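You operate a simulated robot arm through the tools that you are given. There is no shell and no other tool. Be economical: measure what you need, move in short steps, check, and stop when the job is done.

You run a simulated robot arm. Do the job below in one go: nothing can be reset, and whatever is moved stays where it is left.

JOB
Gauge the glass in the blue frame and log its thickness.
Fine: raise the arm again; the frame stays on the thickness plate.
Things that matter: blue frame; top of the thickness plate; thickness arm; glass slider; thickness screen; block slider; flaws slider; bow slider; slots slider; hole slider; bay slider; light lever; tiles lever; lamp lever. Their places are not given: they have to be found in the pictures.

It is judged by the outcome, as a careful person would: the job done as asked, and still so three seconds after it is handed in. It fails if anything else is knocked over, pushed out of place, dropped, spilled or broken.

ROBOT AND FRAMES
A 6-joint arm with a two-finger parallel gripper, fixed in place. Base frame: the origin is at the foot of the arm, x ahead of it, y to its left, z up; the work surface is at about z = 0.86. Units: m, degrees, N and s.
With the tool pointing down near the work surface it reaches from about 0.26 to 0.68 m from the base axis. Its first joint turns from -66.0 to 66.0 degrees. Payload 2.9 kg.
Tool frame: the origin (TCP) lies between the finger pads and is the grasp point; the fingertips stand 0.03 m ahead of it; z points along the fingers, y is the line along which they close. The gripper opens to 0.11 m. The fingers are 0.02 m wide and 0.01 m thick; the gripper's body (0.048 by 0.112 m) begins 0.055 m behind the TCP.
Orientation is told as [roll, pitch, yaw] about the base's x, y, z axes, in that order, counted from this pose: with the fingers straight down and closing along the base's y, the tool's x points along the base's -x, its y along +y and its z along -z.

CONTROLS
- The arm moves only by the tool servo_tool. Its argument "series" is a list of rows, each an object of numbers (a shift or turn left out is 0, a gripper value left out holds the last): "tx", "ty", "tz": the shift along the tool's x, y, z in m; "wx", "wy", "wz": the turn, a rotation vector about the tool's x, y, z in rad; "grip": the opening in per cent of the stroke, from 0 (shut) to 100 (fully open). In form: [{"tx": .., "ty": .., "tz": .., "wx": .., "wy": .., "wz": .., "grip": ..}, ...]. A call has 1 to 12 rows; each row is the pose to reach, as a shift and turn from the pose commanded when the call began, along the tool's axes at that moment. A row lasts 0.2 s, in which the tool goes at most 0.05 m and 8.6 degrees; a call with a longer step from one row to the next is refused whole, and so is a gripper value outside its range. A pose out of reach is approached as far as the arm can. The call stops where the force on the tool passes 40 N (or 10 N more than at its start, if that is more) or the arm is blocked; 0.2 s more then pass. Each finger travels about 0.108 m/s and halts on what it meets, pressing with about 27 N; the grip force reading is that of the motor and also rises with nothing between the fingers. The clock runs only during rows and for 0.2 s after the last one: add rows that repeat a pose to give the fingers time. It gives the time, the measured TCP pose, the force on the tool (base axes), the opening and the grip force at its end, in the units of the frame above (readings bear some noise).
- Cameras (640 x 400 px; columns grow to the right, rows downward): "scene" is fixed at [0.0852, 0.4478, 1.3699]; the picture's right is [-0.64, -0.76, 0.00], its down [-0.53, 0.45, -0.72] and it looks along [0.55, -0.46, -0.70] (base axes); focal length 214 px, centre (320, 200). "wrist" rides on the gripper at [-0.036, 0, -0.057] in the tool frame; the picture's right is [0.00, -1.00, 0.00], its down [0.97, 0.00, -0.24] and it looks along [0.24, 0.00, 0.97] (tool axes); focal length 218 px, centre (320, 200).
- get_image(camera): a new picture of that camera. No time passes.
- locate(camera, pixels): for up to 12 pixels [column, row] of the newest picture of that camera ("zoom" is the newest enlarged one), the place [x, y, z] in the base frame of the surface seen there, good to about 0.003 m. No time passes.
- close_up(camera, box): a new picture of the part [left, top, right, bottom] of that camera's present view, enlarged. No time passes.
- close_job(): hands the job in; it is judged then, once.

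Work in short steps. Measure before you move; look again where a grasp or a placing could have gone wrong, and mend it. You have 80 turns and 38 pictures in all, those below and enlarged ones among them. Open the gripper and draw the arm clear of the work before you hand the job in, unless the task says otherwise; then end with one line.

The tools are called after "Call:" as a command line: name --argument value ..., lists and objects as JSON in quotes. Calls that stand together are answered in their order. servo_tool: Moves the arm, as the interface text tells. Its arguments: {"type":"object","properties":{"series":{"type":"array","items":{"type":"object","properties":{"tx":{"type":"number"},"ty":{"type":"number"},"tz":{"type":"number"},"wx":{"type":"number"},"wy":{"type":"number"},"wz":{"type":"number"},"grip":{"type":"number"}}}}},"required":["series"]} The other tools are called the same way: get_image (camera) takes a picture; locate (camera, pixels) gives the place of the surface under pixels of a picture; close_up (camera, box) takes an enlarged picture of a part of a camera's view; close_job () hands the job in.

At the start:

```text
time_s: 0.0
eef_pos: [0.4612, -0.1586, 1.1616]
tool_rot: [0.1, 0.0, 0.0]
force: [0.1, 0.6, 0.3]
gripper_width: 0.1098
grip_force: 0.0
```

scene: 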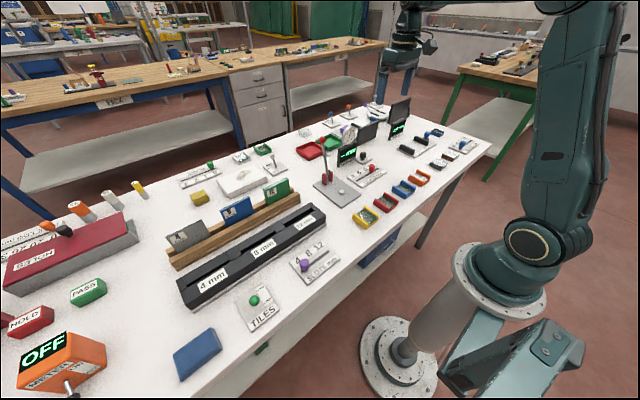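
wrist: 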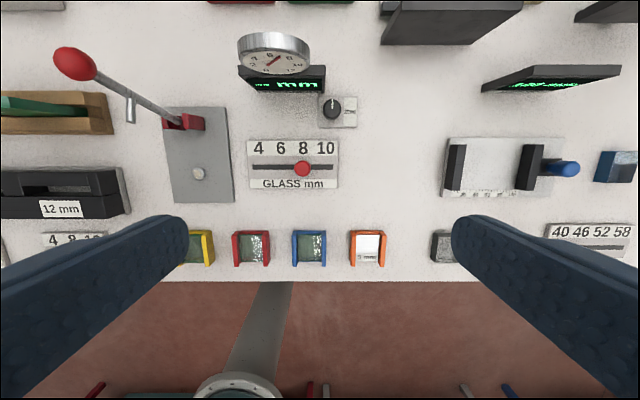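

The wrist picture shows the gauge plate (200,155) with its red-ball arm, the glass slider (302,168), a dial/screen (285,80) and the blue frame (309,248). I enlarge these parts.

Call:
close_up --camera "wrist" --box '[40, 20, 400, 280]'

Call:
close_up --camera "scene" --box '[290, 100, 450, 240]'

Call:
locate --camera "wrist" --pixels '[[309, 248], [296, 248], [323, 248], [309, 234], [309, 263], [198, 173], [184, 122], [75, 63], [302, 168], [255, 168], [330, 168], [205, 200]]'

```text
1.54 times, centred on (220, 150) of wrist
```

zoom: 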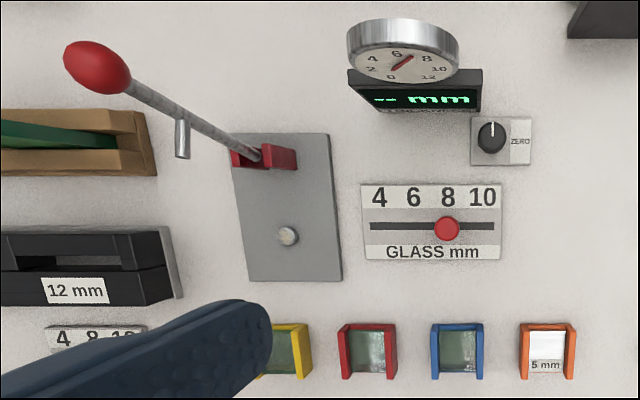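

```text
2.86 times, centred on (370, 170) of scene
```

zoom: 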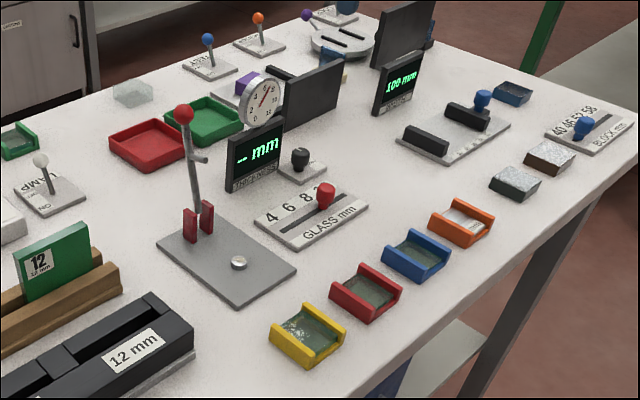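

```text
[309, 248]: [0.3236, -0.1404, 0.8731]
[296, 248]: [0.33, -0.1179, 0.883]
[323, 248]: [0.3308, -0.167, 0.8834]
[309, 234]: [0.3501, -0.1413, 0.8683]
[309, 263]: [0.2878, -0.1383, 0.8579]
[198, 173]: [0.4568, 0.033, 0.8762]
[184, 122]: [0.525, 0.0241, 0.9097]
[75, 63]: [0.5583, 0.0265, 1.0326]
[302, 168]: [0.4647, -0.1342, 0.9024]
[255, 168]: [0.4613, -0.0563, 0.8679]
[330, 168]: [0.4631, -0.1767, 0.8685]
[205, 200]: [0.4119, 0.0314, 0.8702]
```

The blue frame is at about (0.324,-0.142), its rails at y≈-0.118/-0.167; the anvil is at (0.457,0.033). I locate the arm's pin and lever in the scene enlargement, and move above the frame.

Call:
locate --camera "zoom" --pixels '[[183, 115], [207, 160], [196, 155], [196, 205], [239, 262], [415, 262], [388, 262], [445, 262], [325, 190], [420, 245]]'

Call:
servo_tool --series '[{"tx": 0.03, "ty": 0.004, "tz": 0.03}, {"tx": 0.06, "ty": 0.008, "tz": 0.06}, {"tx": 0.09, "ty": 0.012, "tz": 0.09}, {"tx": 0.12, "ty": 0.015, "tz": 0.12}, {"tx": 0.136, "ty": 0.017, "tz": 0.15}, {"tx": 0.136, "ty": 0.017, "tz": 0.16}]'

Call:
get_image --camera "wrist"

```text
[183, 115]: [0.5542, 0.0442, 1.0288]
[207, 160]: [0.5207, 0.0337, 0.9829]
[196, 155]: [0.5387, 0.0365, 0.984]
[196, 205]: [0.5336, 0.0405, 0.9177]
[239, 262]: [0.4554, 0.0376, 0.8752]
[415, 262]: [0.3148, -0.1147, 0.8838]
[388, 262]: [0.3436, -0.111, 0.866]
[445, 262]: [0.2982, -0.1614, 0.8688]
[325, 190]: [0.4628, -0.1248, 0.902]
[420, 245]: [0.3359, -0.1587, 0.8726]
```

```text
time_s: 1.4
eef_pos: [0.3253, -0.142, 1.0023]
tool_rot: [0.0, 0.1, 0.0]
force: [0.8, -0.7, 0.1]
gripper_width: 0.1101
grip_force: 0.1
```

```text
33 pictures are left
```

wrist: 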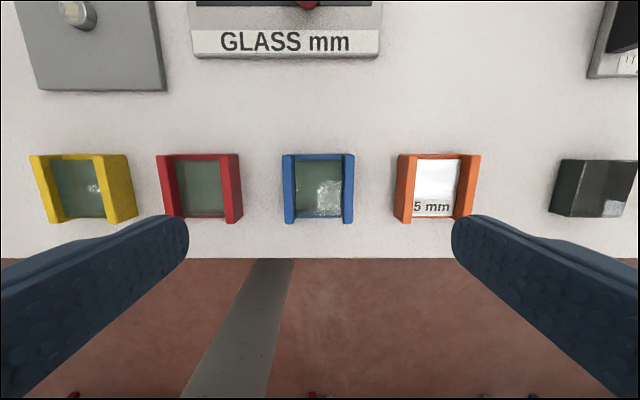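

Now a precise look at the blue frame at (318,188): I locate its rails and edges and the neighbours' edges.

Call:
locate --camera "wrist" --pixels '[[286, 188], [351, 188], [318, 180], [287, 157], [287, 220], [351, 157], [350, 220], [318, 157], [235, 188], [401, 188], [312, 240], [72, 14]]'

Call:
close_up --camera "wrist" --box '[250, 140, 410, 240]'

```text
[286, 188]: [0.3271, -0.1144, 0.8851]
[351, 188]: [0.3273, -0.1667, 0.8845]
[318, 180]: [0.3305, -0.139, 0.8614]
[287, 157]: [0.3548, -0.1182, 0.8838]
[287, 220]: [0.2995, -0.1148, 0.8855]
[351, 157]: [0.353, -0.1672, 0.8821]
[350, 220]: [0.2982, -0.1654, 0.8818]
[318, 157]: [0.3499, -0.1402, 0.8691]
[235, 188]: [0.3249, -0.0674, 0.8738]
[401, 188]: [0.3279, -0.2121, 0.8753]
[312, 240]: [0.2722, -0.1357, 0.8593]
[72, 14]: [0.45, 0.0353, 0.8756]
```

```text
4.00 times, centred on (330, 190) of wrist
```

zoom: 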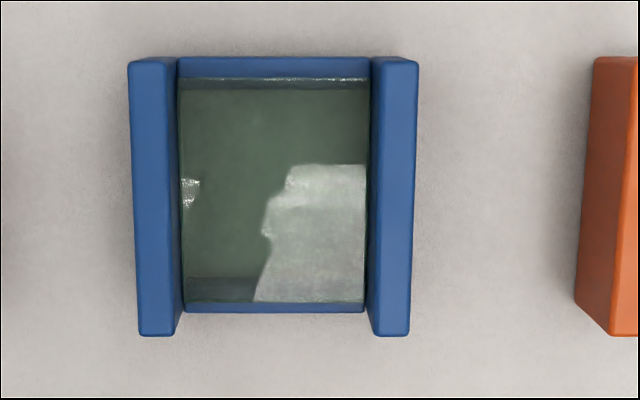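

The frame spans x 0.299–0.354, y -0.114 to -0.167, top z 0.884. I descend with 80% opening between the neighbours to TCP z≈0.896.

Call:
servo_tool --series '[{"tx": -0.001, "ty": 0.0015, "tz": 0.02, "grip": 80}, {"tx": -0.001, "ty": 0.0015, "tz": 0.05}, {"tx": -0.001, "ty": 0.0015, "tz": 0.08}, {"tx": -0.001, "ty": 0.0015, "tz": 0.1}, {"tx": -0.001, "ty": 0.0015, "tz": 0.106}, {"tx": -0.001, "ty": 0.0015, "tz": 0.106}]'

Call:
get_image --camera "wrist"

```text
time_s: 2.8
eef_pos: [0.3257, -0.1402, 0.8952]
tool_rot: [0.0, -0.1, 0.0]
force: [-0.2, 0.2, 0.3]
gripper_width: 0.0881
grip_force: 0.1
```

```text
31 pictures are left
```

wrist: 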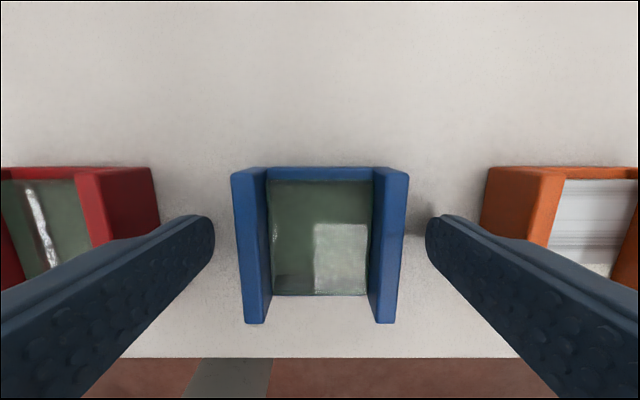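

The fingers straddle the blue frame (rails at 250 and 388) evenly. I close and lift straight up.

Call:
servo_tool --series '[{"grip": 38}, {"grip": 38}, {"grip": 38}, {"tz": -0.01}, {"tz": -0.04}, {"tz": -0.08}, {"tz": -0.08}]'

Call:
get_image --camera "wrist"

```text
time_s: 4.4
eef_pos: [0.3267, -0.1399, 0.9763]
tool_rot: [0.0, -0.1, 0.0]
force: [0.0, 0.0, -0.6]
gripper_width: 0.0571
grip_force: 26.6
```

```text
30 pictures are left
```

wrist: 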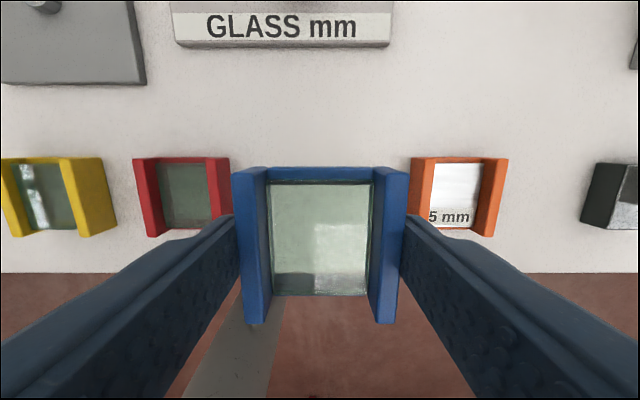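

The frame is held (width 0.057). I carry it to (0.385, 0.035), short of the anvil, to look at the anvil and lever.

Call:
servo_tool --series '[{"tx": -0.01, "ty": 0.03, "tz": -0.02}, {"tx": -0.02, "ty": 0.065, "tz": -0.03}, {"tx": -0.03, "ty": 0.1, "tz": -0.03}, {"tx": -0.04, "ty": 0.135, "tz": -0.03}, {"tx": -0.05, "ty": 0.165, "tz": -0.03}, {"tx": -0.054, "ty": 0.175, "tz": -0.03}, {"tx": -0.054, "ty": 0.175, "tz": -0.03}]'

Call:
get_image --camera "wrist"

Call:
close_up --camera "scene" --box '[290, 100, 450, 240]'

```text
time_s: 6.0
eef_pos: [0.3809, 0.0351, 1.0063]
tool_rot: [-0.1, 0.0, -0.2]
force: [-0.3, -0.2, -1.1]
gripper_width: 0.0572
grip_force: 26.8
```

```text
29 pictures are left
```

wrist: 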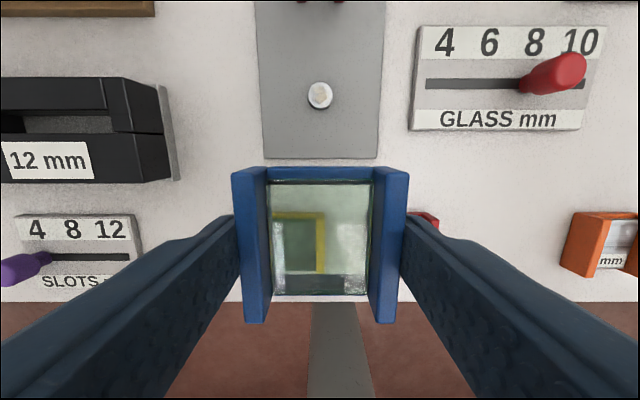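

```text
2.86 times, centred on (370, 170) of scene
```

zoom: 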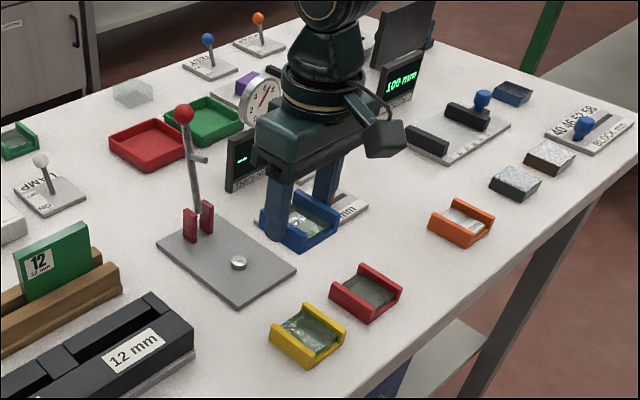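

The anvil shows at (320,95), the plate's front edge at row 158. I locate them.

Call:
locate --camera "wrist" --pixels '[[320, 95], [309, 95], [331, 95], [320, 84], [320, 105], [270, 150], [370, 150], [320, 130], [236, 240], [403, 240], [553, 75]]'

Call:
locate --camera "zoom" --pixels '[[238, 262], [230, 262], [246, 262], [207, 160], [202, 159], [183, 115], [385, 140], [200, 245]]'

```text
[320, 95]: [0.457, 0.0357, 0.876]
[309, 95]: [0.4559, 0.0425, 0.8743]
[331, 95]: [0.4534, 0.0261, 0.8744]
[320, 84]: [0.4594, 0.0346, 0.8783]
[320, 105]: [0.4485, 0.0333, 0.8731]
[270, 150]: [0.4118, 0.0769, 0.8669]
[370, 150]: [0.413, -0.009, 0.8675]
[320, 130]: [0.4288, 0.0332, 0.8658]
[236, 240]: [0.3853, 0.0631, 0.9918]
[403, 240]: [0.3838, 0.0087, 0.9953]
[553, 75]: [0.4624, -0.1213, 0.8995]
```

```text
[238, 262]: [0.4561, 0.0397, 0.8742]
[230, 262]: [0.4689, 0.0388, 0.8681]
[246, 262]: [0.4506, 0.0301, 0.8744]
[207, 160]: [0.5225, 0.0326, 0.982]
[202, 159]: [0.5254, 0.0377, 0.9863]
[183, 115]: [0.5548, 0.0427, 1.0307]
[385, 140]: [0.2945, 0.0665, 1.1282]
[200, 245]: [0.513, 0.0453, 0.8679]
```

Anvil centre ≈(0.4555, 0.035), plate top 0.868. I move over it and descend to z≈0.93, then check.

Call:
servo_tool --series '[{"tx": -0.03}, {"tx": -0.06}, {"tx": -0.0743}, {"tx": -0.0743, "tz": 0.03}, {"tx": -0.0743, "tz": 0.06}, {"tx": -0.0743, "tz": 0.078}, {"tx": -0.0743, "tz": 0.078}]'

Call:
close_up --camera "scene" --box '[290, 120, 410, 225]'

Call:
get_image --camera "wrist"

```text
time_s: 7.6
eef_pos: [0.4534, 0.035, 0.9272]
tool_rot: [0.0, 0.0, 0.1]
force: [-0.1, 1.0, -1.7]
gripper_width: 0.0569
grip_force: 26.7
```

```text
3.81 times, centred on (350, 172) of scene
```

zoom: 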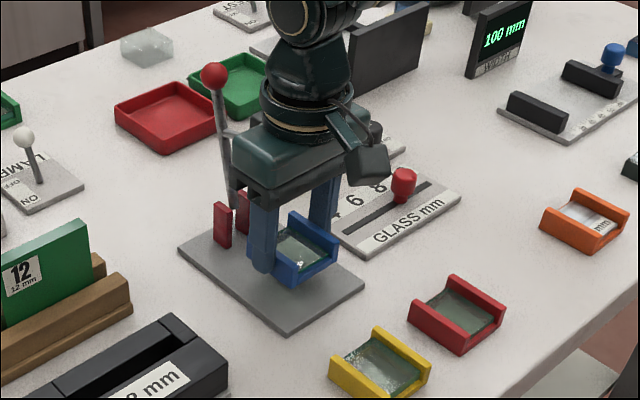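

```text
26 pictures are left
```

wrist: 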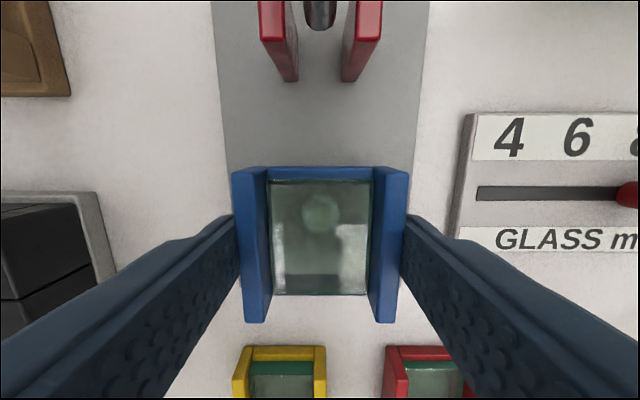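

The anvil is visible through the glass at (320,213), computed x≈0.4557. I shift forward 2 mm and lower gently till contact.

Call:
servo_tool --series '[{"tx": -0.002, "tz": 0.006}, {"tx": -0.002, "tz": 0.012}, {"tx": -0.002, "tz": 0.016}, {"tx": -0.002, "tz": 0.019}, {"tx": -0.002, "tz": 0.021}, {"tx": -0.002, "tz": 0.022}, {"tx": -0.002, "tz": 0.023}, {"tx": -0.002, "tz": 0.023}]'

Call:
close_up --camera "scene" --box '[310, 145, 390, 215]'

```text
time_s: 9.4
eef_pos: [0.4571, 0.0353, 0.9061]
tool_rot: [0.1, 0.0, 0.0]
force: [-1.0, -0.2, -1.7]
gripper_width: 0.057
grip_force: 26.6
```

```text
5.71 times, centred on (350, 180) of scene
```

zoom: 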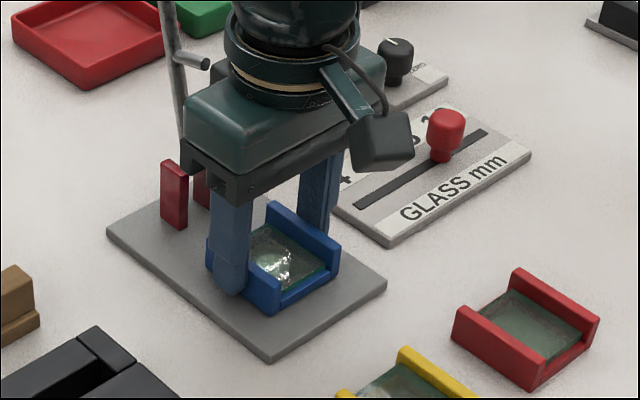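

No contact yet at TCP 0.906. I continue down in 1 mm steps.

Call:
servo_tool --series '[{"tz": 0.001}, {"tz": 0.002}, {"tz": 0.003}, {"tz": 0.003}]'

```text
time_s: 10.4
eef_pos: [0.4583, 0.0352, 0.9028]
tool_rot: [0.0, -0.2, 0.1]
force: [-3.2, -1.1, 21.5]
gripper_width: 0.0574
grip_force: 27.0
```

Contact at 21 N: the frame is seated. I ease up slightly, open, rise and draw back from the lever.

Call:
servo_tool --series '[{"tz": -0.001}, {"tz": -0.001, "grip": 75}, {"tz": -0.001}, {"tz": -0.001}, {"tz": -0.03}, {"tz": -0.06}, {"tz": -0.09}, {"tz": -0.11, "tx": 0.04}, {"tz": -0.13, "tx": 0.08}, {"tz": -0.13, "tx": 0.1}, {"tz": -0.13, "tx": 0.1}]'

Call:
get_image --camera "wrist"

Call:
close_up --camera "scene" --box '[310, 110, 410, 210]'

```text
time_s: 12.8
eef_pos: [0.356, 0.0347, 1.0321]
tool_rot: [0.0, 0.0, 0.1]
force: [0.7, 0.9, -0.6]
gripper_width: 0.0826
grip_force: 0.1
```

```text
24 pictures are left
```

wrist: 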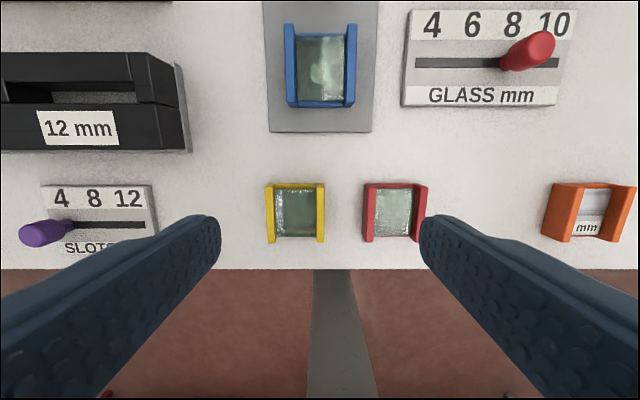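

```text
4.00 times, centred on (360, 160) of scene
```

zoom: 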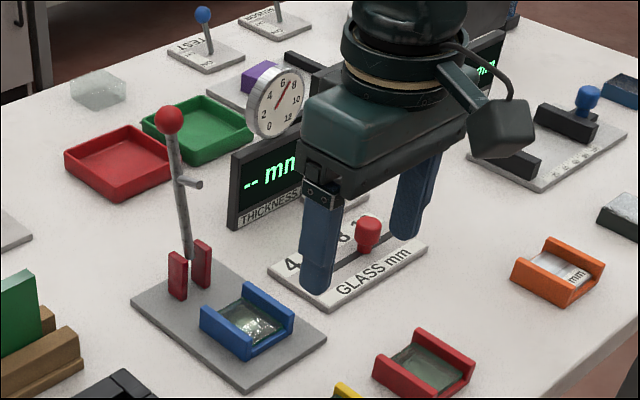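

The frame sits centred on the plate. Now I measure the thickness arm (ball at zoom (169,120), rod, brackets) and screen.

Call:
locate --camera "zoom" --pixels '[[169, 120], [169, 108], [158, 120], [181, 120], [175, 150], [180, 185], [198, 184], [186, 240], [178, 275], [203, 260], [265, 170], [230, 150]]'

Call:
servo_tool --series '[{"tz": -0.04, "tx": 0.0}, {"tz": -0.08, "tx": -0.02}, {"tz": -0.09, "tx": -0.06}, {"tz": -0.09, "tx": -0.1}, {"tz": -0.09, "tx": -0.14}, {"tz": -0.09, "tx": -0.16}, {"tz": -0.09, "tx": -0.16}]'

Call:
get_image --camera "wrist"

```text
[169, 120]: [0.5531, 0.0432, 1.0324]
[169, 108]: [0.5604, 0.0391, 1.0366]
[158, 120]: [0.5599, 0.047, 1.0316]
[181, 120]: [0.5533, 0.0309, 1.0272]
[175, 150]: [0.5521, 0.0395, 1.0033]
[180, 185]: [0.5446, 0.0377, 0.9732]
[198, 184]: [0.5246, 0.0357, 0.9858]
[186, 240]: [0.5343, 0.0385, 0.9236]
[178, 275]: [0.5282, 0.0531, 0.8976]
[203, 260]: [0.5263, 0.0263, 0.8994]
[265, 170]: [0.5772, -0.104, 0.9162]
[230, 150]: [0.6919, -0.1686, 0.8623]
```

```text
time_s: 14.4
eef_pos: [0.5167, 0.0341, 1.1219]
tool_rot: [0.0, 0.1, 0.0]
force: [-1.1, -0.2, -1.0]
gripper_width: 0.0826
grip_force: 0.1
```

```text
22 pictures are left
```

wrist: 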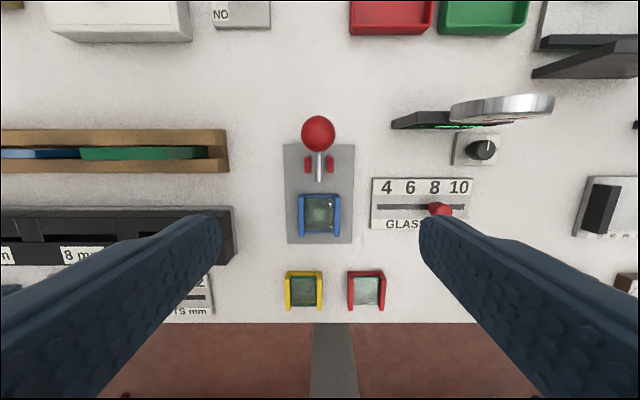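

The ball is at (318,133), giving centre ≈(0.561,0.0355,1.028). I straddle it from above.

Call:
servo_tool --series '[{"tx": -0.044, "ty": 0.001, "tz": 0.0, "grip": 60}, {"tx": -0.044, "ty": 0.001, "tz": 0.03}, {"tx": -0.044, "ty": 0.001, "tz": 0.06}, {"tx": -0.044, "ty": 0.001, "tz": 0.082}, {"tx": -0.044, "ty": 0.001, "tz": 0.082}]'

Call:
get_image --camera "wrist"

```text
time_s: 15.6
eef_pos: [0.5617, 0.0358, 1.0399]
tool_rot: [0.1, 0.0, -0.1]
force: [0.2, 0.3, 0.5]
gripper_width: 0.0661
grip_force: 0.0
```

```text
21 pictures are left
```

wrist: 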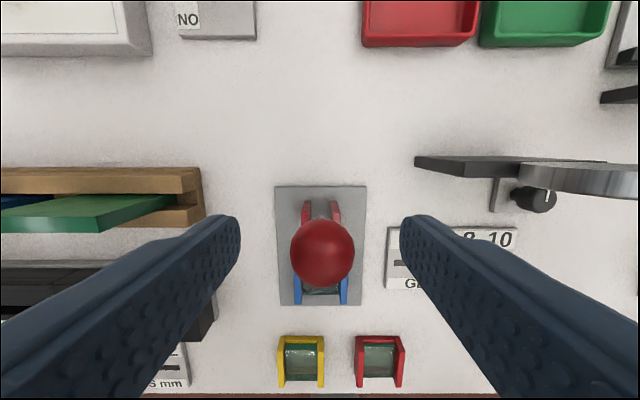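

The ball is between the fingers. I close on it and swing the arm through the first part of its arc (pivot ≈(0.533, 0.905), R≈0.126).

Call:
servo_tool --series '[{"grip": 12}, {"grip": 12}, {"grip": 12}, {"tx": 0.013, "tz": -0.002}, {"tx": 0.0279, "tz": -0.0031}, {"tx": 0.044, "tz": -0.0015}, {"tx": 0.0605, "tz": 0.0012}, {"tx": 0.076, "tz": 0.0065}, {"tx": 0.0909, "tz": 0.0138}, {"tx": 0.0909, "tz": 0.0138}]'

Call:
close_up --camera "scene" --box '[310, 100, 410, 200]'

```text
time_s: 17.8
eef_pos: [0.4705, 0.0351, 1.0267]
tool_rot: [0.0, -0.1, -0.1]
force: [5.0, -16.7, 12.8]
gripper_width: 0.0229
grip_force: 44.8
```

```text
4.00 times, centred on (360, 150) of scene
```

zoom: 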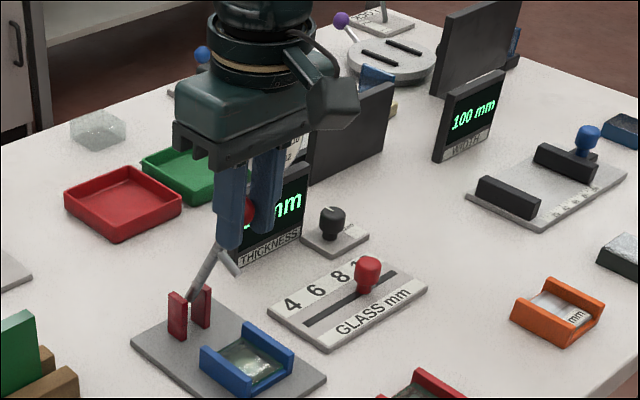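

The arm swings with the ball held; side force -16.7 N suggests the ball's y is slightly less, so I ease ty by -1.5 mm and carry on to about 75° .

Call:
servo_tool --series '[{"ty": -0.0015}, {"tx": 0.0135, "ty": -0.0015, "tz": 0.008}, {"tx": 0.0265, "ty": -0.0015, "tz": 0.019}, {"tx": 0.037, "ty": -0.0015, "tz": 0.031}, {"tx": 0.0465, "ty": -0.0015, "tz": 0.045}, {"tx": 0.054, "ty": -0.0015, "tz": 0.06}, {"tx": 0.0592, "ty": -0.0015, "tz": 0.0755}, {"tx": 0.0592, "ty": -0.0015, "tz": 0.0755}]'

Call:
close_up --camera "scene" --box '[310, 100, 410, 200]'

```text
time_s: 19.6
eef_pos: [0.4101, 0.0341, 0.9496]
tool_rot: [0.1, 0.3, 0.1]
force: [-7.0, 4.6, 3.5]
gripper_width: 0.023
grip_force: 45.3
```

```text
4.00 times, centred on (360, 150) of scene
```

zoom: 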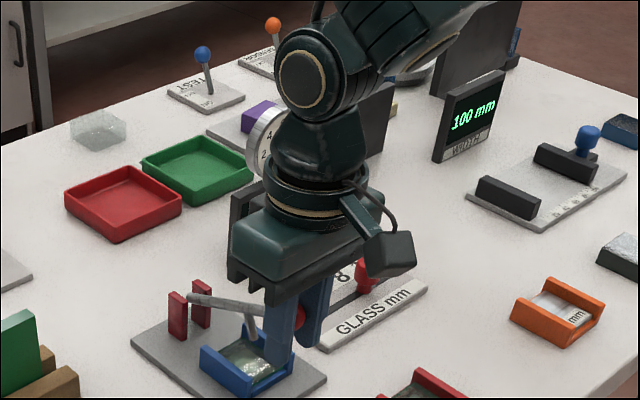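

The pin is just above the glass. I lower in small steps until contact.

Call:
servo_tool --series '[{"tx": 0.0012, "tz": 0.004}, {"tx": 0.002, "tz": 0.008}, {"tx": 0.0028, "tz": 0.012}, {"tx": 0.0033, "tz": 0.015}, {"tx": 0.0036, "tz": 0.018}, {"tx": 0.0036, "tz": 0.018}]'

Call:
close_up --camera "scene" --box '[310, 120, 390, 200]'

```text
time_s: 21.0
eef_pos: [0.4069, 0.0355, 0.9326]
tool_rot: [0.0, -0.2, 0.1]
force: [-9.5, 11.4, 11.4]
gripper_width: 0.023
grip_force: 44.9
```

```text
5.00 times, centred on (350, 160) of scene
```

zoom: 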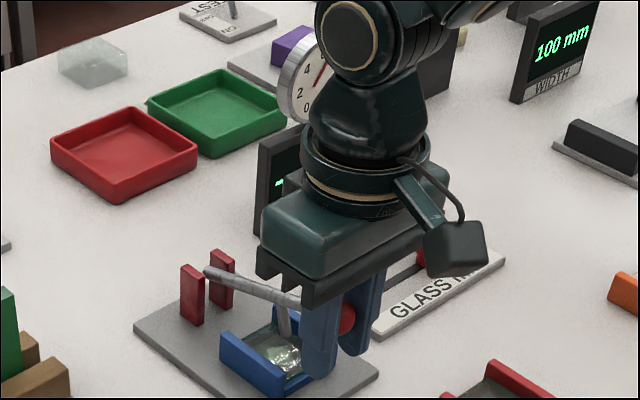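

The pin is close to the glass but the screen still shows a dash. I lower further in 2 mm steps.

Call:
servo_tool --series '[{"tz": 0.002, "tx": -0.0005}, {"tz": 0.004, "tx": -0.0005}, {"tz": 0.006, "tx": -0.0005}, {"tz": 0.008, "tx": -0.0005}, {"tz": 0.008, "tx": -0.0005}]'

Call:
close_up --camera "scene" --box '[310, 120, 390, 200]'

```text
time_s: 22.2
eef_pos: [0.4079, 0.0352, 0.9246]
tool_rot: [0.0, 0.1, 0.0]
force: [-15.8, 13.1, 10.8]
gripper_width: 0.0232
grip_force: 44.5
```

```text
5.00 times, centred on (350, 160) of scene
```

zoom: 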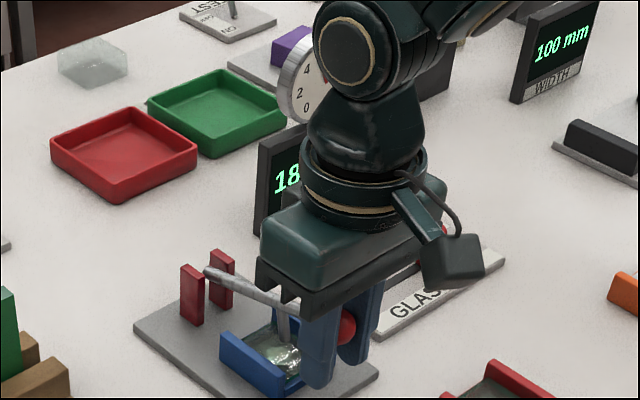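

The screen now starts reading ("18…"), so the pin is not fully down. I carry on.

Call:
servo_tool --series '[{"tz": 0.002, "tx": -0.0015}, {"tz": 0.004, "tx": -0.002}, {"tz": 0.006, "tx": -0.0025}, {"tz": 0.008, "tx": -0.003}, {"tz": 0.01, "tx": -0.0035}, {"tz": 0.012, "tx": -0.004}, {"tz": 0.012, "tx": -0.004}]'

Call:
close_up --camera "scene" --box '[310, 120, 390, 200]'

```text
time_s: 23.8
eef_pos: [0.4108, 0.0343, 0.9122]
tool_rot: [0.0, 0.2, 0.0]
force: [-25.7, 13.1, 7.8]
gripper_width: 0.023
grip_force: 45.3
```

```text
5.00 times, centred on (350, 160) of scene
```

zoom: 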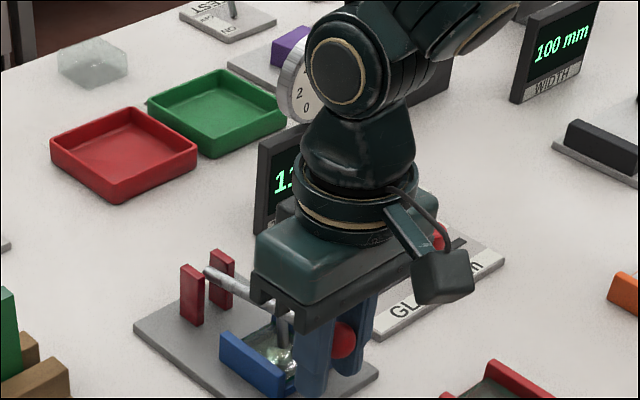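

Reading 11.x and falling; the -26 N in x says I should give ~3 mm toward -x. I do that and continue down.

Call:
servo_tool --series '[{"tx": 0.003}, {"tz": 0.002, "tx": 0.003}, {"tz": 0.004, "tx": 0.0028}, {"tz": 0.006, "tx": 0.0025}, {"tz": 0.008, "tx": 0.002}, {"tz": 0.008, "tx": 0.002}]'

Call:
close_up --camera "scene" --box '[310, 120, 390, 200]'

```text
time_s: 25.2
eef_pos: [0.4098, 0.0345, 0.9058]
tool_rot: [0.1, -0.2, 0.0]
force: [-8.9, 11.3, 8.9]
gripper_width: 0.0229
grip_force: 45.2
```

```text
5.00 times, centred on (350, 160) of scene
```

zoom: 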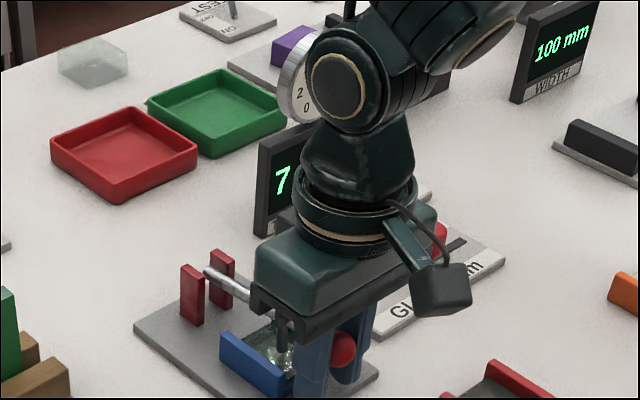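

Now 7. I lower 1 mm at a time, watching for contact (fingertips at 0.876 above plate 0.868).

Call:
servo_tool --series '[{"tz": 0.001, "tx": 0.001}, {"tz": 0.002, "tx": 0.001}, {"tz": 0.003, "tx": 0.001}, {"tz": 0.003, "tx": 0.001}]'

Call:
close_up --camera "scene" --box '[310, 120, 390, 200]'

```text
time_s: 26.2
eef_pos: [0.4104, 0.035, 0.9024]
tool_rot: [0.0, -0.2, 0.1]
force: [4.9, 9.6, 9.2]
gripper_width: 0.0229
grip_force: 44.6
```

```text
5.00 times, centred on (350, 160) of scene
```

zoom: 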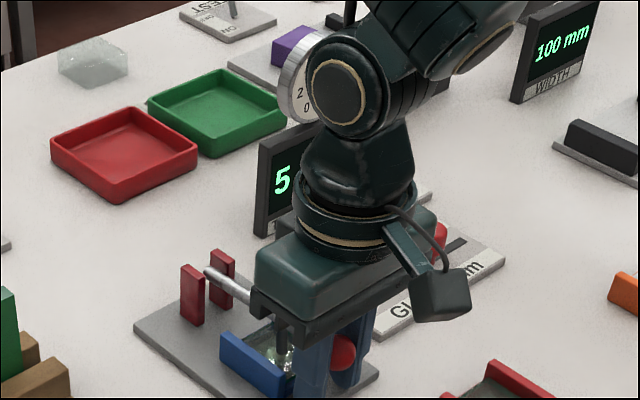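

Now 5 and no firm contact yet; fingertips are near the plate, so I open, rise and look at where the arm settles.

Call:
servo_tool --series '[{"grip": 50}, {"grip": 50}, {"grip": 50}, {"tz": -0.03}, {"tz": -0.06}, {"tz": -0.1, "tx": 0.02}, {"tz": -0.12, "tx": 0.06}, {"tz": -0.12, "tx": 0.09}, {"tz": -0.12, "tx": 0.09}]'

Call:
close_up --camera "scene" --box '[310, 110, 400, 200]'

```text
time_s: 28.2
eef_pos: [0.3188, 0.0349, 1.0216]
tool_rot: [-0.1, 0.0, 0.0]
force: [-0.6, -0.3, -0.1]
gripper_width: 0.0551
grip_force: 0.0
```

```text
4.44 times, centred on (355, 155) of scene
```

zoom: 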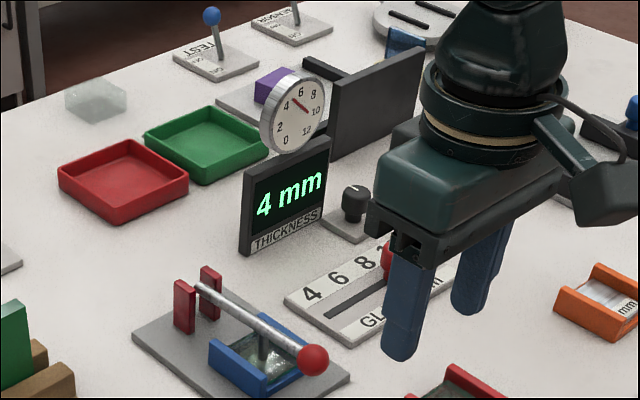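

The arm settled and the screen reads 4 mm. I take a close look at the dial and knob to check for disagreement.

Call:
close_up --camera "scene" --box '[360, 120, 392, 168]'

Call:
get_image --camera "wrist"

```text
8.33 times, centred on (376, 144) of scene
```

zoom: 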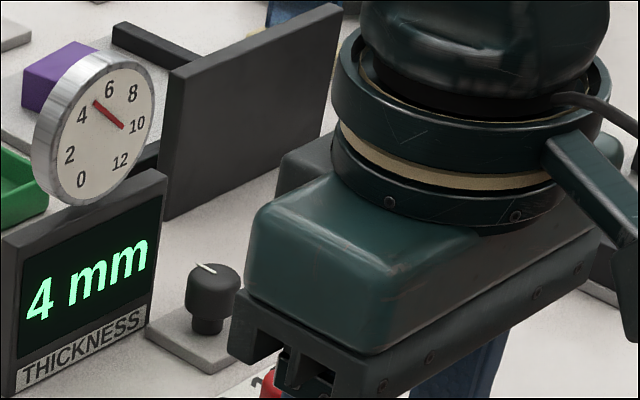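

```text
11 pictures are left
```

wrist: 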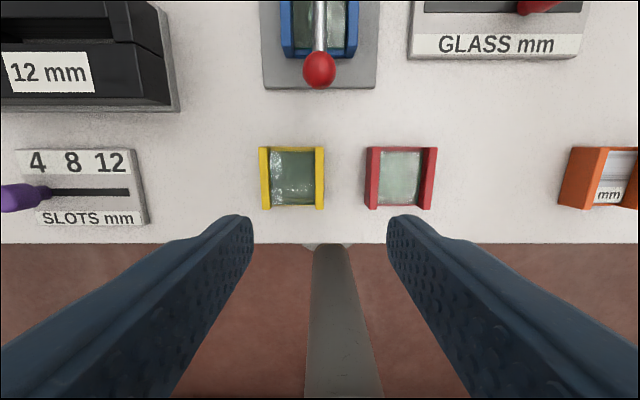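

The thickness screen plainly says 4 mm. Now I go above the glass slider to set it to 4.

Call:
servo_tool --series '[{"tx": -0.01, "ty": -0.03, "tz": -0.02}, {"tx": -0.03, "ty": -0.06, "tz": -0.03}, {"tx": -0.05, "ty": -0.09, "tz": -0.03}, {"tx": -0.07, "ty": -0.12, "tz": -0.03}, {"tx": -0.1, "ty": -0.135, "tz": -0.02}, {"tx": -0.11, "ty": -0.135, "tz": -0.01}, {"tx": -0.11, "ty": -0.135, "tz": -0.01}]'

Call:
get_image --camera "wrist"

```text
time_s: 29.8
eef_pos: [0.4295, -0.1013, 1.0332]
tool_rot: [0.0, 0.0, 0.0]
force: [0.4, 0.4, 0.3]
gripper_width: 0.0551
grip_force: 0.1
```

```text
10 pictures are left
```

wrist: 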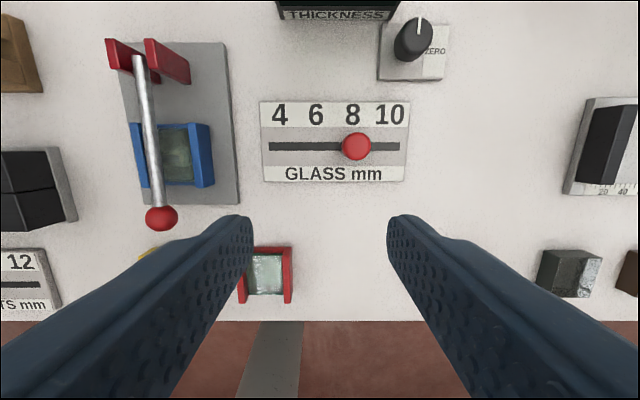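

I locate the labels, slot ends and knob (356,146).

Call:
locate --camera "wrist" --pixels '[[280, 115], [316, 115], [352, 115], [389, 115], [271, 147], [280, 146], [398, 146], [356, 146], [343, 146], [369, 146], [356, 134], [356, 159]]'

```text
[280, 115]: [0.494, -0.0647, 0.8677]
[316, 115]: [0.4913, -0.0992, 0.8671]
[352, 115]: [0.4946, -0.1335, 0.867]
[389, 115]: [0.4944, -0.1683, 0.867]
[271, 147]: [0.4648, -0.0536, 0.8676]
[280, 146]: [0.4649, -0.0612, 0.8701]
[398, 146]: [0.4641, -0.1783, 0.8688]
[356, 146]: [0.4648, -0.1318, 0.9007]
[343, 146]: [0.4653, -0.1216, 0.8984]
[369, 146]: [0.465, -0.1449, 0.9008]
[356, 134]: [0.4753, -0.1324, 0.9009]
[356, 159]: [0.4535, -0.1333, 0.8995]
```

Knob centre (0.4645,-0.1325); mark 4 is at y≈-0.0645. I descend over the knob and close on it.

Call:
servo_tool --series '[{"tx": -0.035, "ty": -0.0315}, {"tx": -0.035, "ty": -0.0315, "tz": 0.04}, {"tx": -0.035, "ty": -0.0315, "tz": 0.08}, {"tx": -0.035, "ty": -0.0315, "tz": 0.11}, {"tx": -0.035, "ty": -0.0315, "tz": 0.126}, {"tx": -0.035, "ty": -0.0315, "tz": 0.126}, {"tx": -0.035, "ty": -0.0315, "tz": 0.126, "grip": 12}, {"tx": -0.035, "ty": -0.0315, "tz": 0.126}, {"tx": -0.035, "ty": -0.0315, "tz": 0.126}]'

```text
time_s: 31.8
eef_pos: [0.4641, -0.1319, 0.9053]
tool_rot: [-0.1, 0.1, 0.0]
force: [0.4, -0.3, -7.5]
gripper_width: 0.0229
grip_force: 45.0
```

The knob is held (0.0229 m). I slide it in +y by 0.0675 m to mark 4.

Call:
servo_tool --series '[{"ty": 0.01}, {"ty": 0.022}, {"ty": 0.034}, {"ty": 0.046}, {"ty": 0.058}, {"ty": 0.0675}, {"ty": 0.0675}]'

Call:
get_image --camera "wrist"

```text
time_s: 33.4
eef_pos: [0.4635, -0.0639, 0.906]
tool_rot: [0.0, 0.0, 0.0]
force: [5.7, 0.6, -9.9]
gripper_width: 0.023
grip_force: 44.9
```

```text
9 pictures are left
```

wrist: 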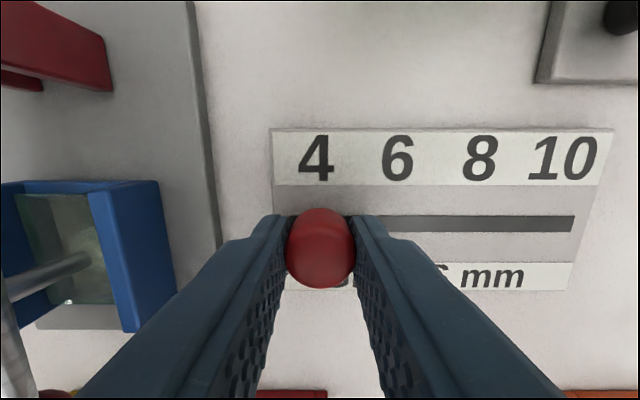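

The knob lies under the 4. I release, rise, and move back above the arm's ball to raise it.

Call:
servo_tool --series '[{"grip": 45}, {"grip": 45}, {"grip": 45}, {"tz": -0.03}, {"tz": -0.07}, {"tz": -0.11}, {"tz": -0.14, "tx": 0.02, "ty": 0.02}, {"tz": -0.14, "tx": 0.05, "ty": 0.05}, {"tz": -0.14, "tx": 0.065, "ty": 0.08}, {"tz": -0.14, "tx": 0.065, "ty": 0.098}, {"tz": -0.14, "tx": 0.065, "ty": 0.098}]'

Call:
get_image --camera "wrist"

Call:
close_up --camera "scene" --box '[310, 110, 410, 200]'

```text
time_s: 35.8
eef_pos: [0.3988, 0.0349, 1.0458]
tool_rot: [0.0, 0.0, 0.0]
force: [0.0, -0.9, -0.2]
gripper_width: 0.0495
grip_force: 0.0
```

```text
8 pictures are left
```

wrist: 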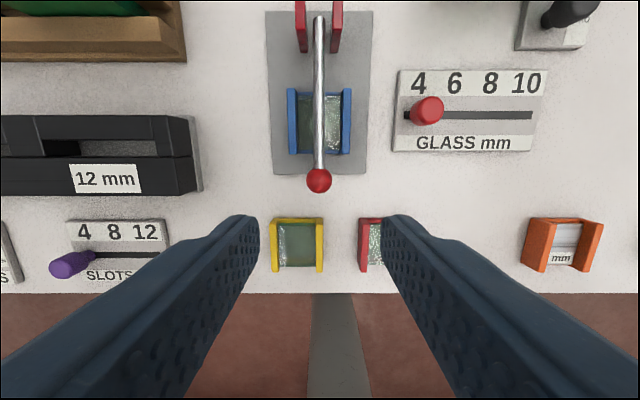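

```text
4.44 times, centred on (360, 155) of scene
```

zoom: 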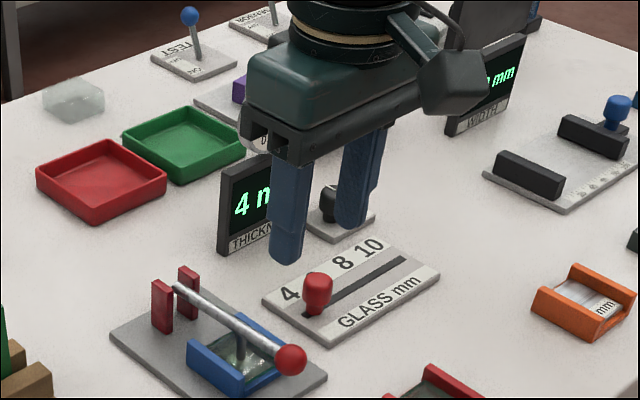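

Slider is under 4 and the screen still reads 4. I locate the lowered ball at (319,181) and the rod.

Call:
locate --camera "wrist" --pixels '[[319, 181], [308, 181], [330, 181], [319, 171], [319, 190], [319, 130], [319, 60], [319, 20]]'

Call:
locate --camera "zoom" --pixels '[[290, 358], [290, 346], [230, 318], [180, 288]]'

```text
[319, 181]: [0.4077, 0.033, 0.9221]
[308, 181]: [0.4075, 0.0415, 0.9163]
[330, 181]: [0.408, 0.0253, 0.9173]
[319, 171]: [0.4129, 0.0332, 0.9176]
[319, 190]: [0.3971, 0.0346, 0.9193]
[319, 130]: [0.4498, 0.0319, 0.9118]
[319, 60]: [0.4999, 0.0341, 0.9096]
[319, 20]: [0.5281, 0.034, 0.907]
```

```text
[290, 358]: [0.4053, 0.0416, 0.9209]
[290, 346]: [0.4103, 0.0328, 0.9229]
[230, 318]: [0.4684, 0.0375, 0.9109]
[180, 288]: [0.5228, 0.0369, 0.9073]
```

Ball centre ≈(0.4065,0.0335,0.910); with the raised position this fits pivot (0.533,0.9045), R 0.1266. I descend on it and grip.

Call:
servo_tool --series '[{"tx": -0.0077, "ty": -0.001, "tz": 0.03}, {"tx": -0.0077, "ty": -0.001, "tz": 0.07}, {"tx": -0.0077, "ty": -0.001, "tz": 0.105}, {"tx": -0.0077, "ty": -0.001, "tz": 0.122}, {"tx": -0.0077, "ty": -0.001, "tz": 0.122}, {"tx": -0.0077, "ty": -0.001, "tz": 0.122, "grip": 12}, {"tx": -0.0077, "ty": -0.001, "tz": 0.122}, {"tx": -0.0077, "ty": -0.001, "tz": 0.122}]'

```text
time_s: 37.6
eef_pos: [0.4071, 0.0348, 0.9231]
tool_rot: [0.2, 0.1, 0.2]
force: [2.0, 21.6, -4.1]
gripper_width: 0.023
grip_force: 45.1
```

Ball gripped; the 21.6 N side force is eased with +1 mm in y while I swing the arm up along its arc, first half.

Call:
servo_tool --series '[{"ty": 0.0012}, {"ty": 0.0012, "tx": -0.0015, "tz": -0.013}, {"ty": 0.0012, "tx": -0.0042, "tz": -0.0273}, {"ty": 0.0012, "tx": -0.0098, "tz": -0.043}, {"ty": 0.0012, "tx": -0.0169, "tz": -0.0578}, {"ty": 0.0012, "tx": -0.0262, "tz": -0.0715}, {"ty": 0.0012, "tx": -0.037, "tz": -0.084}, {"ty": 0.0012, "tx": -0.0495, "tz": -0.095}, {"ty": 0.0012, "tx": -0.0632, "tz": -0.1041}, {"ty": 0.0012, "tx": -0.0632, "tz": -0.1041}]'

Call:
close_up --camera "scene" --box '[310, 100, 410, 200]'

```text
time_s: 39.8
eef_pos: [0.469, 0.0355, 1.029]
tool_rot: [0.1, 0.0, 0.3]
force: [-12.8, 23.7, 4.9]
gripper_width: 0.0226
grip_force: 44.9
```

```text
4.00 times, centred on (360, 150) of scene
```

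zoom: 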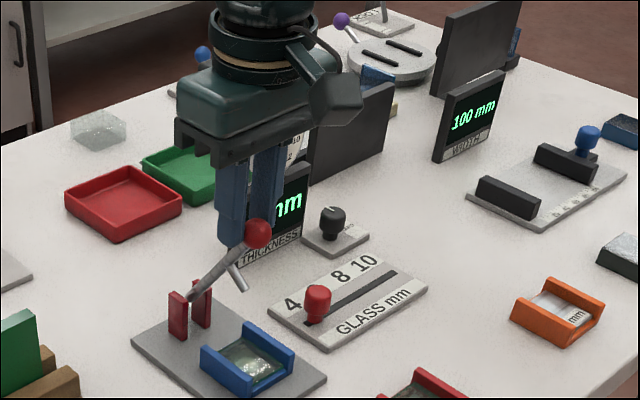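

The ball is slipping toward the fingertips' near side (258,232). I locate it before going on.

Call:
locate --camera "zoom" --pixels '[[258, 232], [262, 225], [258, 244], [268, 232], [240, 250], [215, 275], [195, 295]]'

Call:
get_image --camera "wrist"

```text
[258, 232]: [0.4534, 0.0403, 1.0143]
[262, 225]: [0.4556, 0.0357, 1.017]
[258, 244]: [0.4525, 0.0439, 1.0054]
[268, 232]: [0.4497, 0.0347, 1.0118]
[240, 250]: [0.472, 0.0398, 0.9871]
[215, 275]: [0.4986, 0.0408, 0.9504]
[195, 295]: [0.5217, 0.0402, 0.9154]
```

```text
5 pictures are left
```

wrist: 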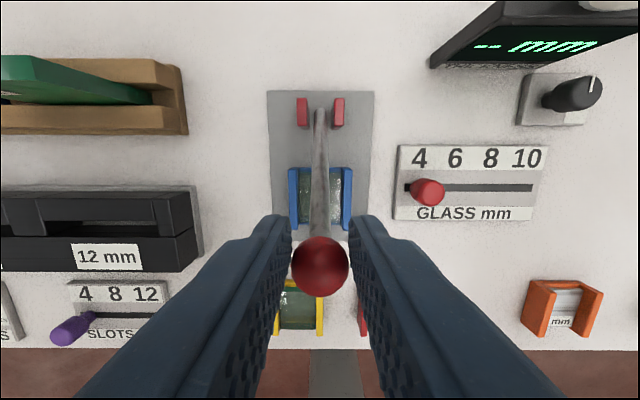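

The ball has crept to (−9,−22 mm) from the TCP, near the finger edge; going on could lose it. I reverse along the arc to set the arm gently back on the glass, then regrip with the offset the other way.

Call:
servo_tool --series '[{"tx": 0.0085, "tz": 0.006}, {"tx": 0.0165, "tz": 0.013}, {"tx": 0.0275, "tz": 0.026}, {"tx": 0.037, "tz": 0.0395}, {"tx": 0.0445, "tz": 0.055}, {"tx": 0.0505, "tz": 0.071}, {"tx": 0.055, "tz": 0.086}, {"tx": 0.058, "tz": 0.099}, {"tx": 0.0595, "tz": 0.104}, {"tx": 0.0595, "tz": 0.104}]'

Call:
close_up --camera "scene" --box '[310, 110, 400, 200]'

```text
time_s: 41.6
eef_pos: [0.4252, 0.0349, 0.9387]
tool_rot: [0.4, -2.2, 0.0]
force: [24.2, 0.6, -8.2]
gripper_width: 0.0088
grip_force: 45.2
stopped in row 8: the force on the tool passed its limit (the readings are from after the stop); the commanded pose is now the measured one
```

```text
4.44 times, centred on (355, 155) of scene
```

zoom: 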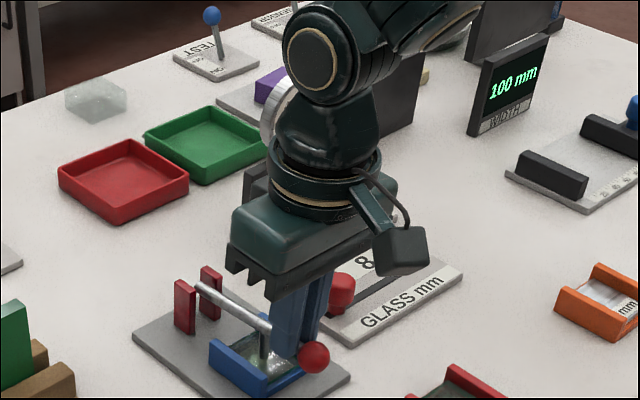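

The fingers slipped off the ball and now lightly hold the rod (0.0088 m) with the arm down on the glass. I open, rise and level the tool (2.2° pitch).

Call:
servo_tool --series '[{"grip": 42}, {"grip": 42}, {"grip": 42}, {"tz": -0.03}, {"tz": -0.06, "wy": 0.02}, {"tz": -0.09, "wy": 0.0384}, {"tz": -0.09, "wy": 0.0384}]'

Call:
get_image --camera "wrist"

```text
time_s: 43.2
eef_pos: [0.419, 0.0346, 1.0276]
tool_rot: [0.2, 0.7, 0.0]
force: [0.4, 0.0, 0.4]
gripper_width: 0.0463
grip_force: 0.1
```

```text
3 pictures are left
```

wrist: 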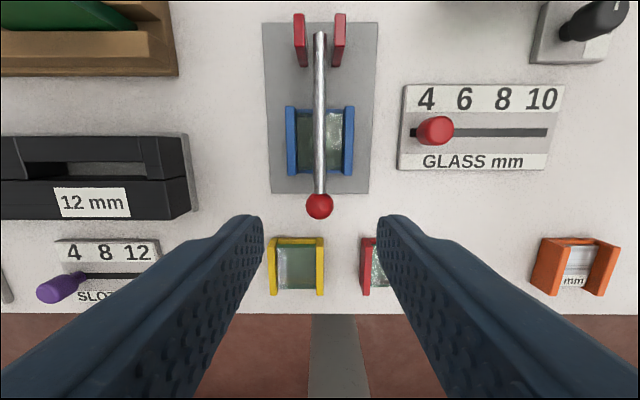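

The arm is down, the frame in place. I check ball (319,206), frame and slider positions.

Call:
locate --camera "wrist" --pixels '[[319, 206], [308, 206], [331, 206], [319, 217], [291, 110], [291, 172], [350, 110], [348, 172], [319, 150], [436, 131]]'

```text
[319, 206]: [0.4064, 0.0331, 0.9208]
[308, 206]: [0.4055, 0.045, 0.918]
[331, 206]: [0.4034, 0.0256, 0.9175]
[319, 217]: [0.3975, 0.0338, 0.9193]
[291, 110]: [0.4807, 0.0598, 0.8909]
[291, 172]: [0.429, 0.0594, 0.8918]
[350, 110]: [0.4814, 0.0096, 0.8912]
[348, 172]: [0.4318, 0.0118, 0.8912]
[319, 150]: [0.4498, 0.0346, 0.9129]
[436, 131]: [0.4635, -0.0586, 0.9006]
```

All is in place (ball centre ≈(0.4065,0.0345,0.910)). I regrip with the TCP 6 mm behind and 5 mm below the ball centre so that creep has room.

Call:
servo_tool --series '[{"tx": 0.017, "wy": -0.012}, {"tx": 0.017, "tz": 0.04, "wy": -0.012}, {"tx": 0.017, "tz": 0.08, "wy": -0.012}, {"tx": 0.017, "tz": 0.11, "wy": -0.012}, {"tx": 0.017, "tz": 0.1225, "wy": -0.012}, {"tx": 0.017, "tz": 0.1225, "wy": -0.012}, {"tx": 0.017, "tz": 0.1225, "wy": -0.012, "grip": 12}, {"tx": 0.017, "tz": 0.1225, "wy": -0.012}, {"tx": 0.017, "tz": 0.1225, "wy": -0.012}]'

```text
time_s: 45.2
eef_pos: [0.4011, 0.0341, 0.9045]
tool_rot: [0.2, 0.1, 0.0]
force: [0.0, -1.4, -2.0]
gripper_width: 0.023
grip_force: 45.0
```

Clean grip. I raise slowly along the arc, 3° per row.

Call:
servo_tool --series '[{"tx": -0.0005, "tz": -0.0066}, {"tx": -0.0013, "tz": -0.0132}, {"tx": -0.0024, "tz": -0.0197}, {"tx": -0.0039, "tz": -0.0262}, {"tx": -0.0058, "tz": -0.0326}, {"tx": -0.0079, "tz": -0.0388}, {"tx": -0.0104, "tz": -0.045}, {"tx": -0.0132, "tz": -0.051}, {"tx": -0.0163, "tz": -0.0568}, {"tx": -0.0197, "tz": -0.0625}, {"tx": -0.0234, "tz": -0.068}]'

```text
time_s: 47.6
eef_pos: [0.4234, 0.0342, 0.9736]
tool_rot: [0.1, 0.1, 0.1]
force: [-9.3, 4.8, -5.5]
gripper_width: 0.023
grip_force: 45.2
```

Still gripped (0.023). I continue the arc to about -21°.

Call:
servo_tool --series '[{"tx": -0.004, "tz": -0.0053}, {"tx": -0.0083, "tz": -0.0104}, {"tx": -0.0128, "tz": -0.0152}, {"tx": -0.0176, "tz": -0.0198}, {"tx": -0.0226, "tz": -0.0242}, {"tx": -0.0278, "tz": -0.0283}, {"tx": -0.0332, "tz": -0.0321}, {"tx": -0.0388, "tz": -0.0356}, {"tx": -0.0446, "tz": -0.0388}, {"tx": -0.0506, "tz": -0.0417}, {"tx": -0.0567, "tz": -0.0443}]'

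Call:
close_up --camera "scene" --box '[310, 100, 410, 200]'

```text
time_s: 50.0
eef_pos: [0.4801, 0.0352, 1.017]
tool_rot: [0.2, 0.1, 0.0]
force: [-12.1, 7.5, 2.6]
gripper_width: 0.0233
grip_force: 45.3
```

```text
4.00 times, centred on (360, 150) of scene
```

zoom: 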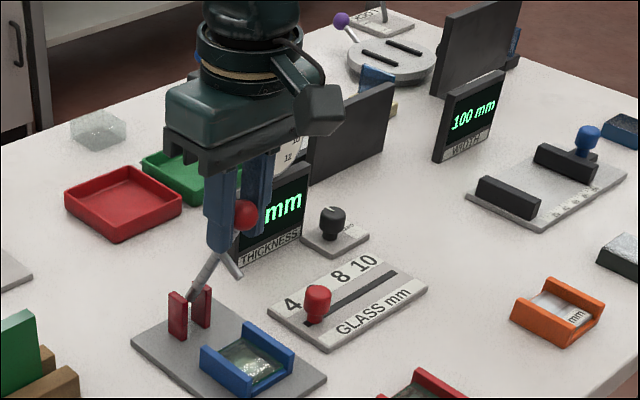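

Call:
locate --camera "zoom" --pixels '[[246, 214], [246, 204], [254, 214], [217, 262], [237, 275], [200, 285]]'

```text
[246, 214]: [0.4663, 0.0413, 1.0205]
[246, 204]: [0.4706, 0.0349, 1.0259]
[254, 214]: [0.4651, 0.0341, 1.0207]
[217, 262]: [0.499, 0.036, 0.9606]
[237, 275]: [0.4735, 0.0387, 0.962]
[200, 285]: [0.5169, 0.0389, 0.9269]
```

The ball sits at ≈(0.472,1.013), again lagging ~8 mm; the slip is proportional to the lever's spin between the pads. For the rest I turn the tool with the lever (rigid rotation about the pivot), first 20°.

Call:
servo_tool --series '[{"tx": -0.0079, "tz": -0.0034, "wy": 0.0698}, {"tx": -0.0161, "tz": -0.0062, "wy": 0.1396}, {"tx": -0.0245, "tz": -0.0085, "wy": 0.2094}, {"tx": -0.033, "tz": -0.0102, "wy": 0.2793}, {"tx": -0.0416, "tz": -0.0113, "wy": 0.3491}, {"tx": -0.0416, "tz": -0.0113, "wy": 0.3491}]'

```text
time_s: 51.2
eef_pos: [0.5163, 0.0346, 1.0276]
tool_rot: [0.6, 18.3, 0.8]
force: [0.9, 9.2, -1.0]
gripper_width: 0.0229
grip_force: 44.8
out of reach, approached as far as the arm can: row 5, 6
stopped in row 6: the force on the tool passed its limit (the readings are from after the stop); the commanded pose is now the measured one
```

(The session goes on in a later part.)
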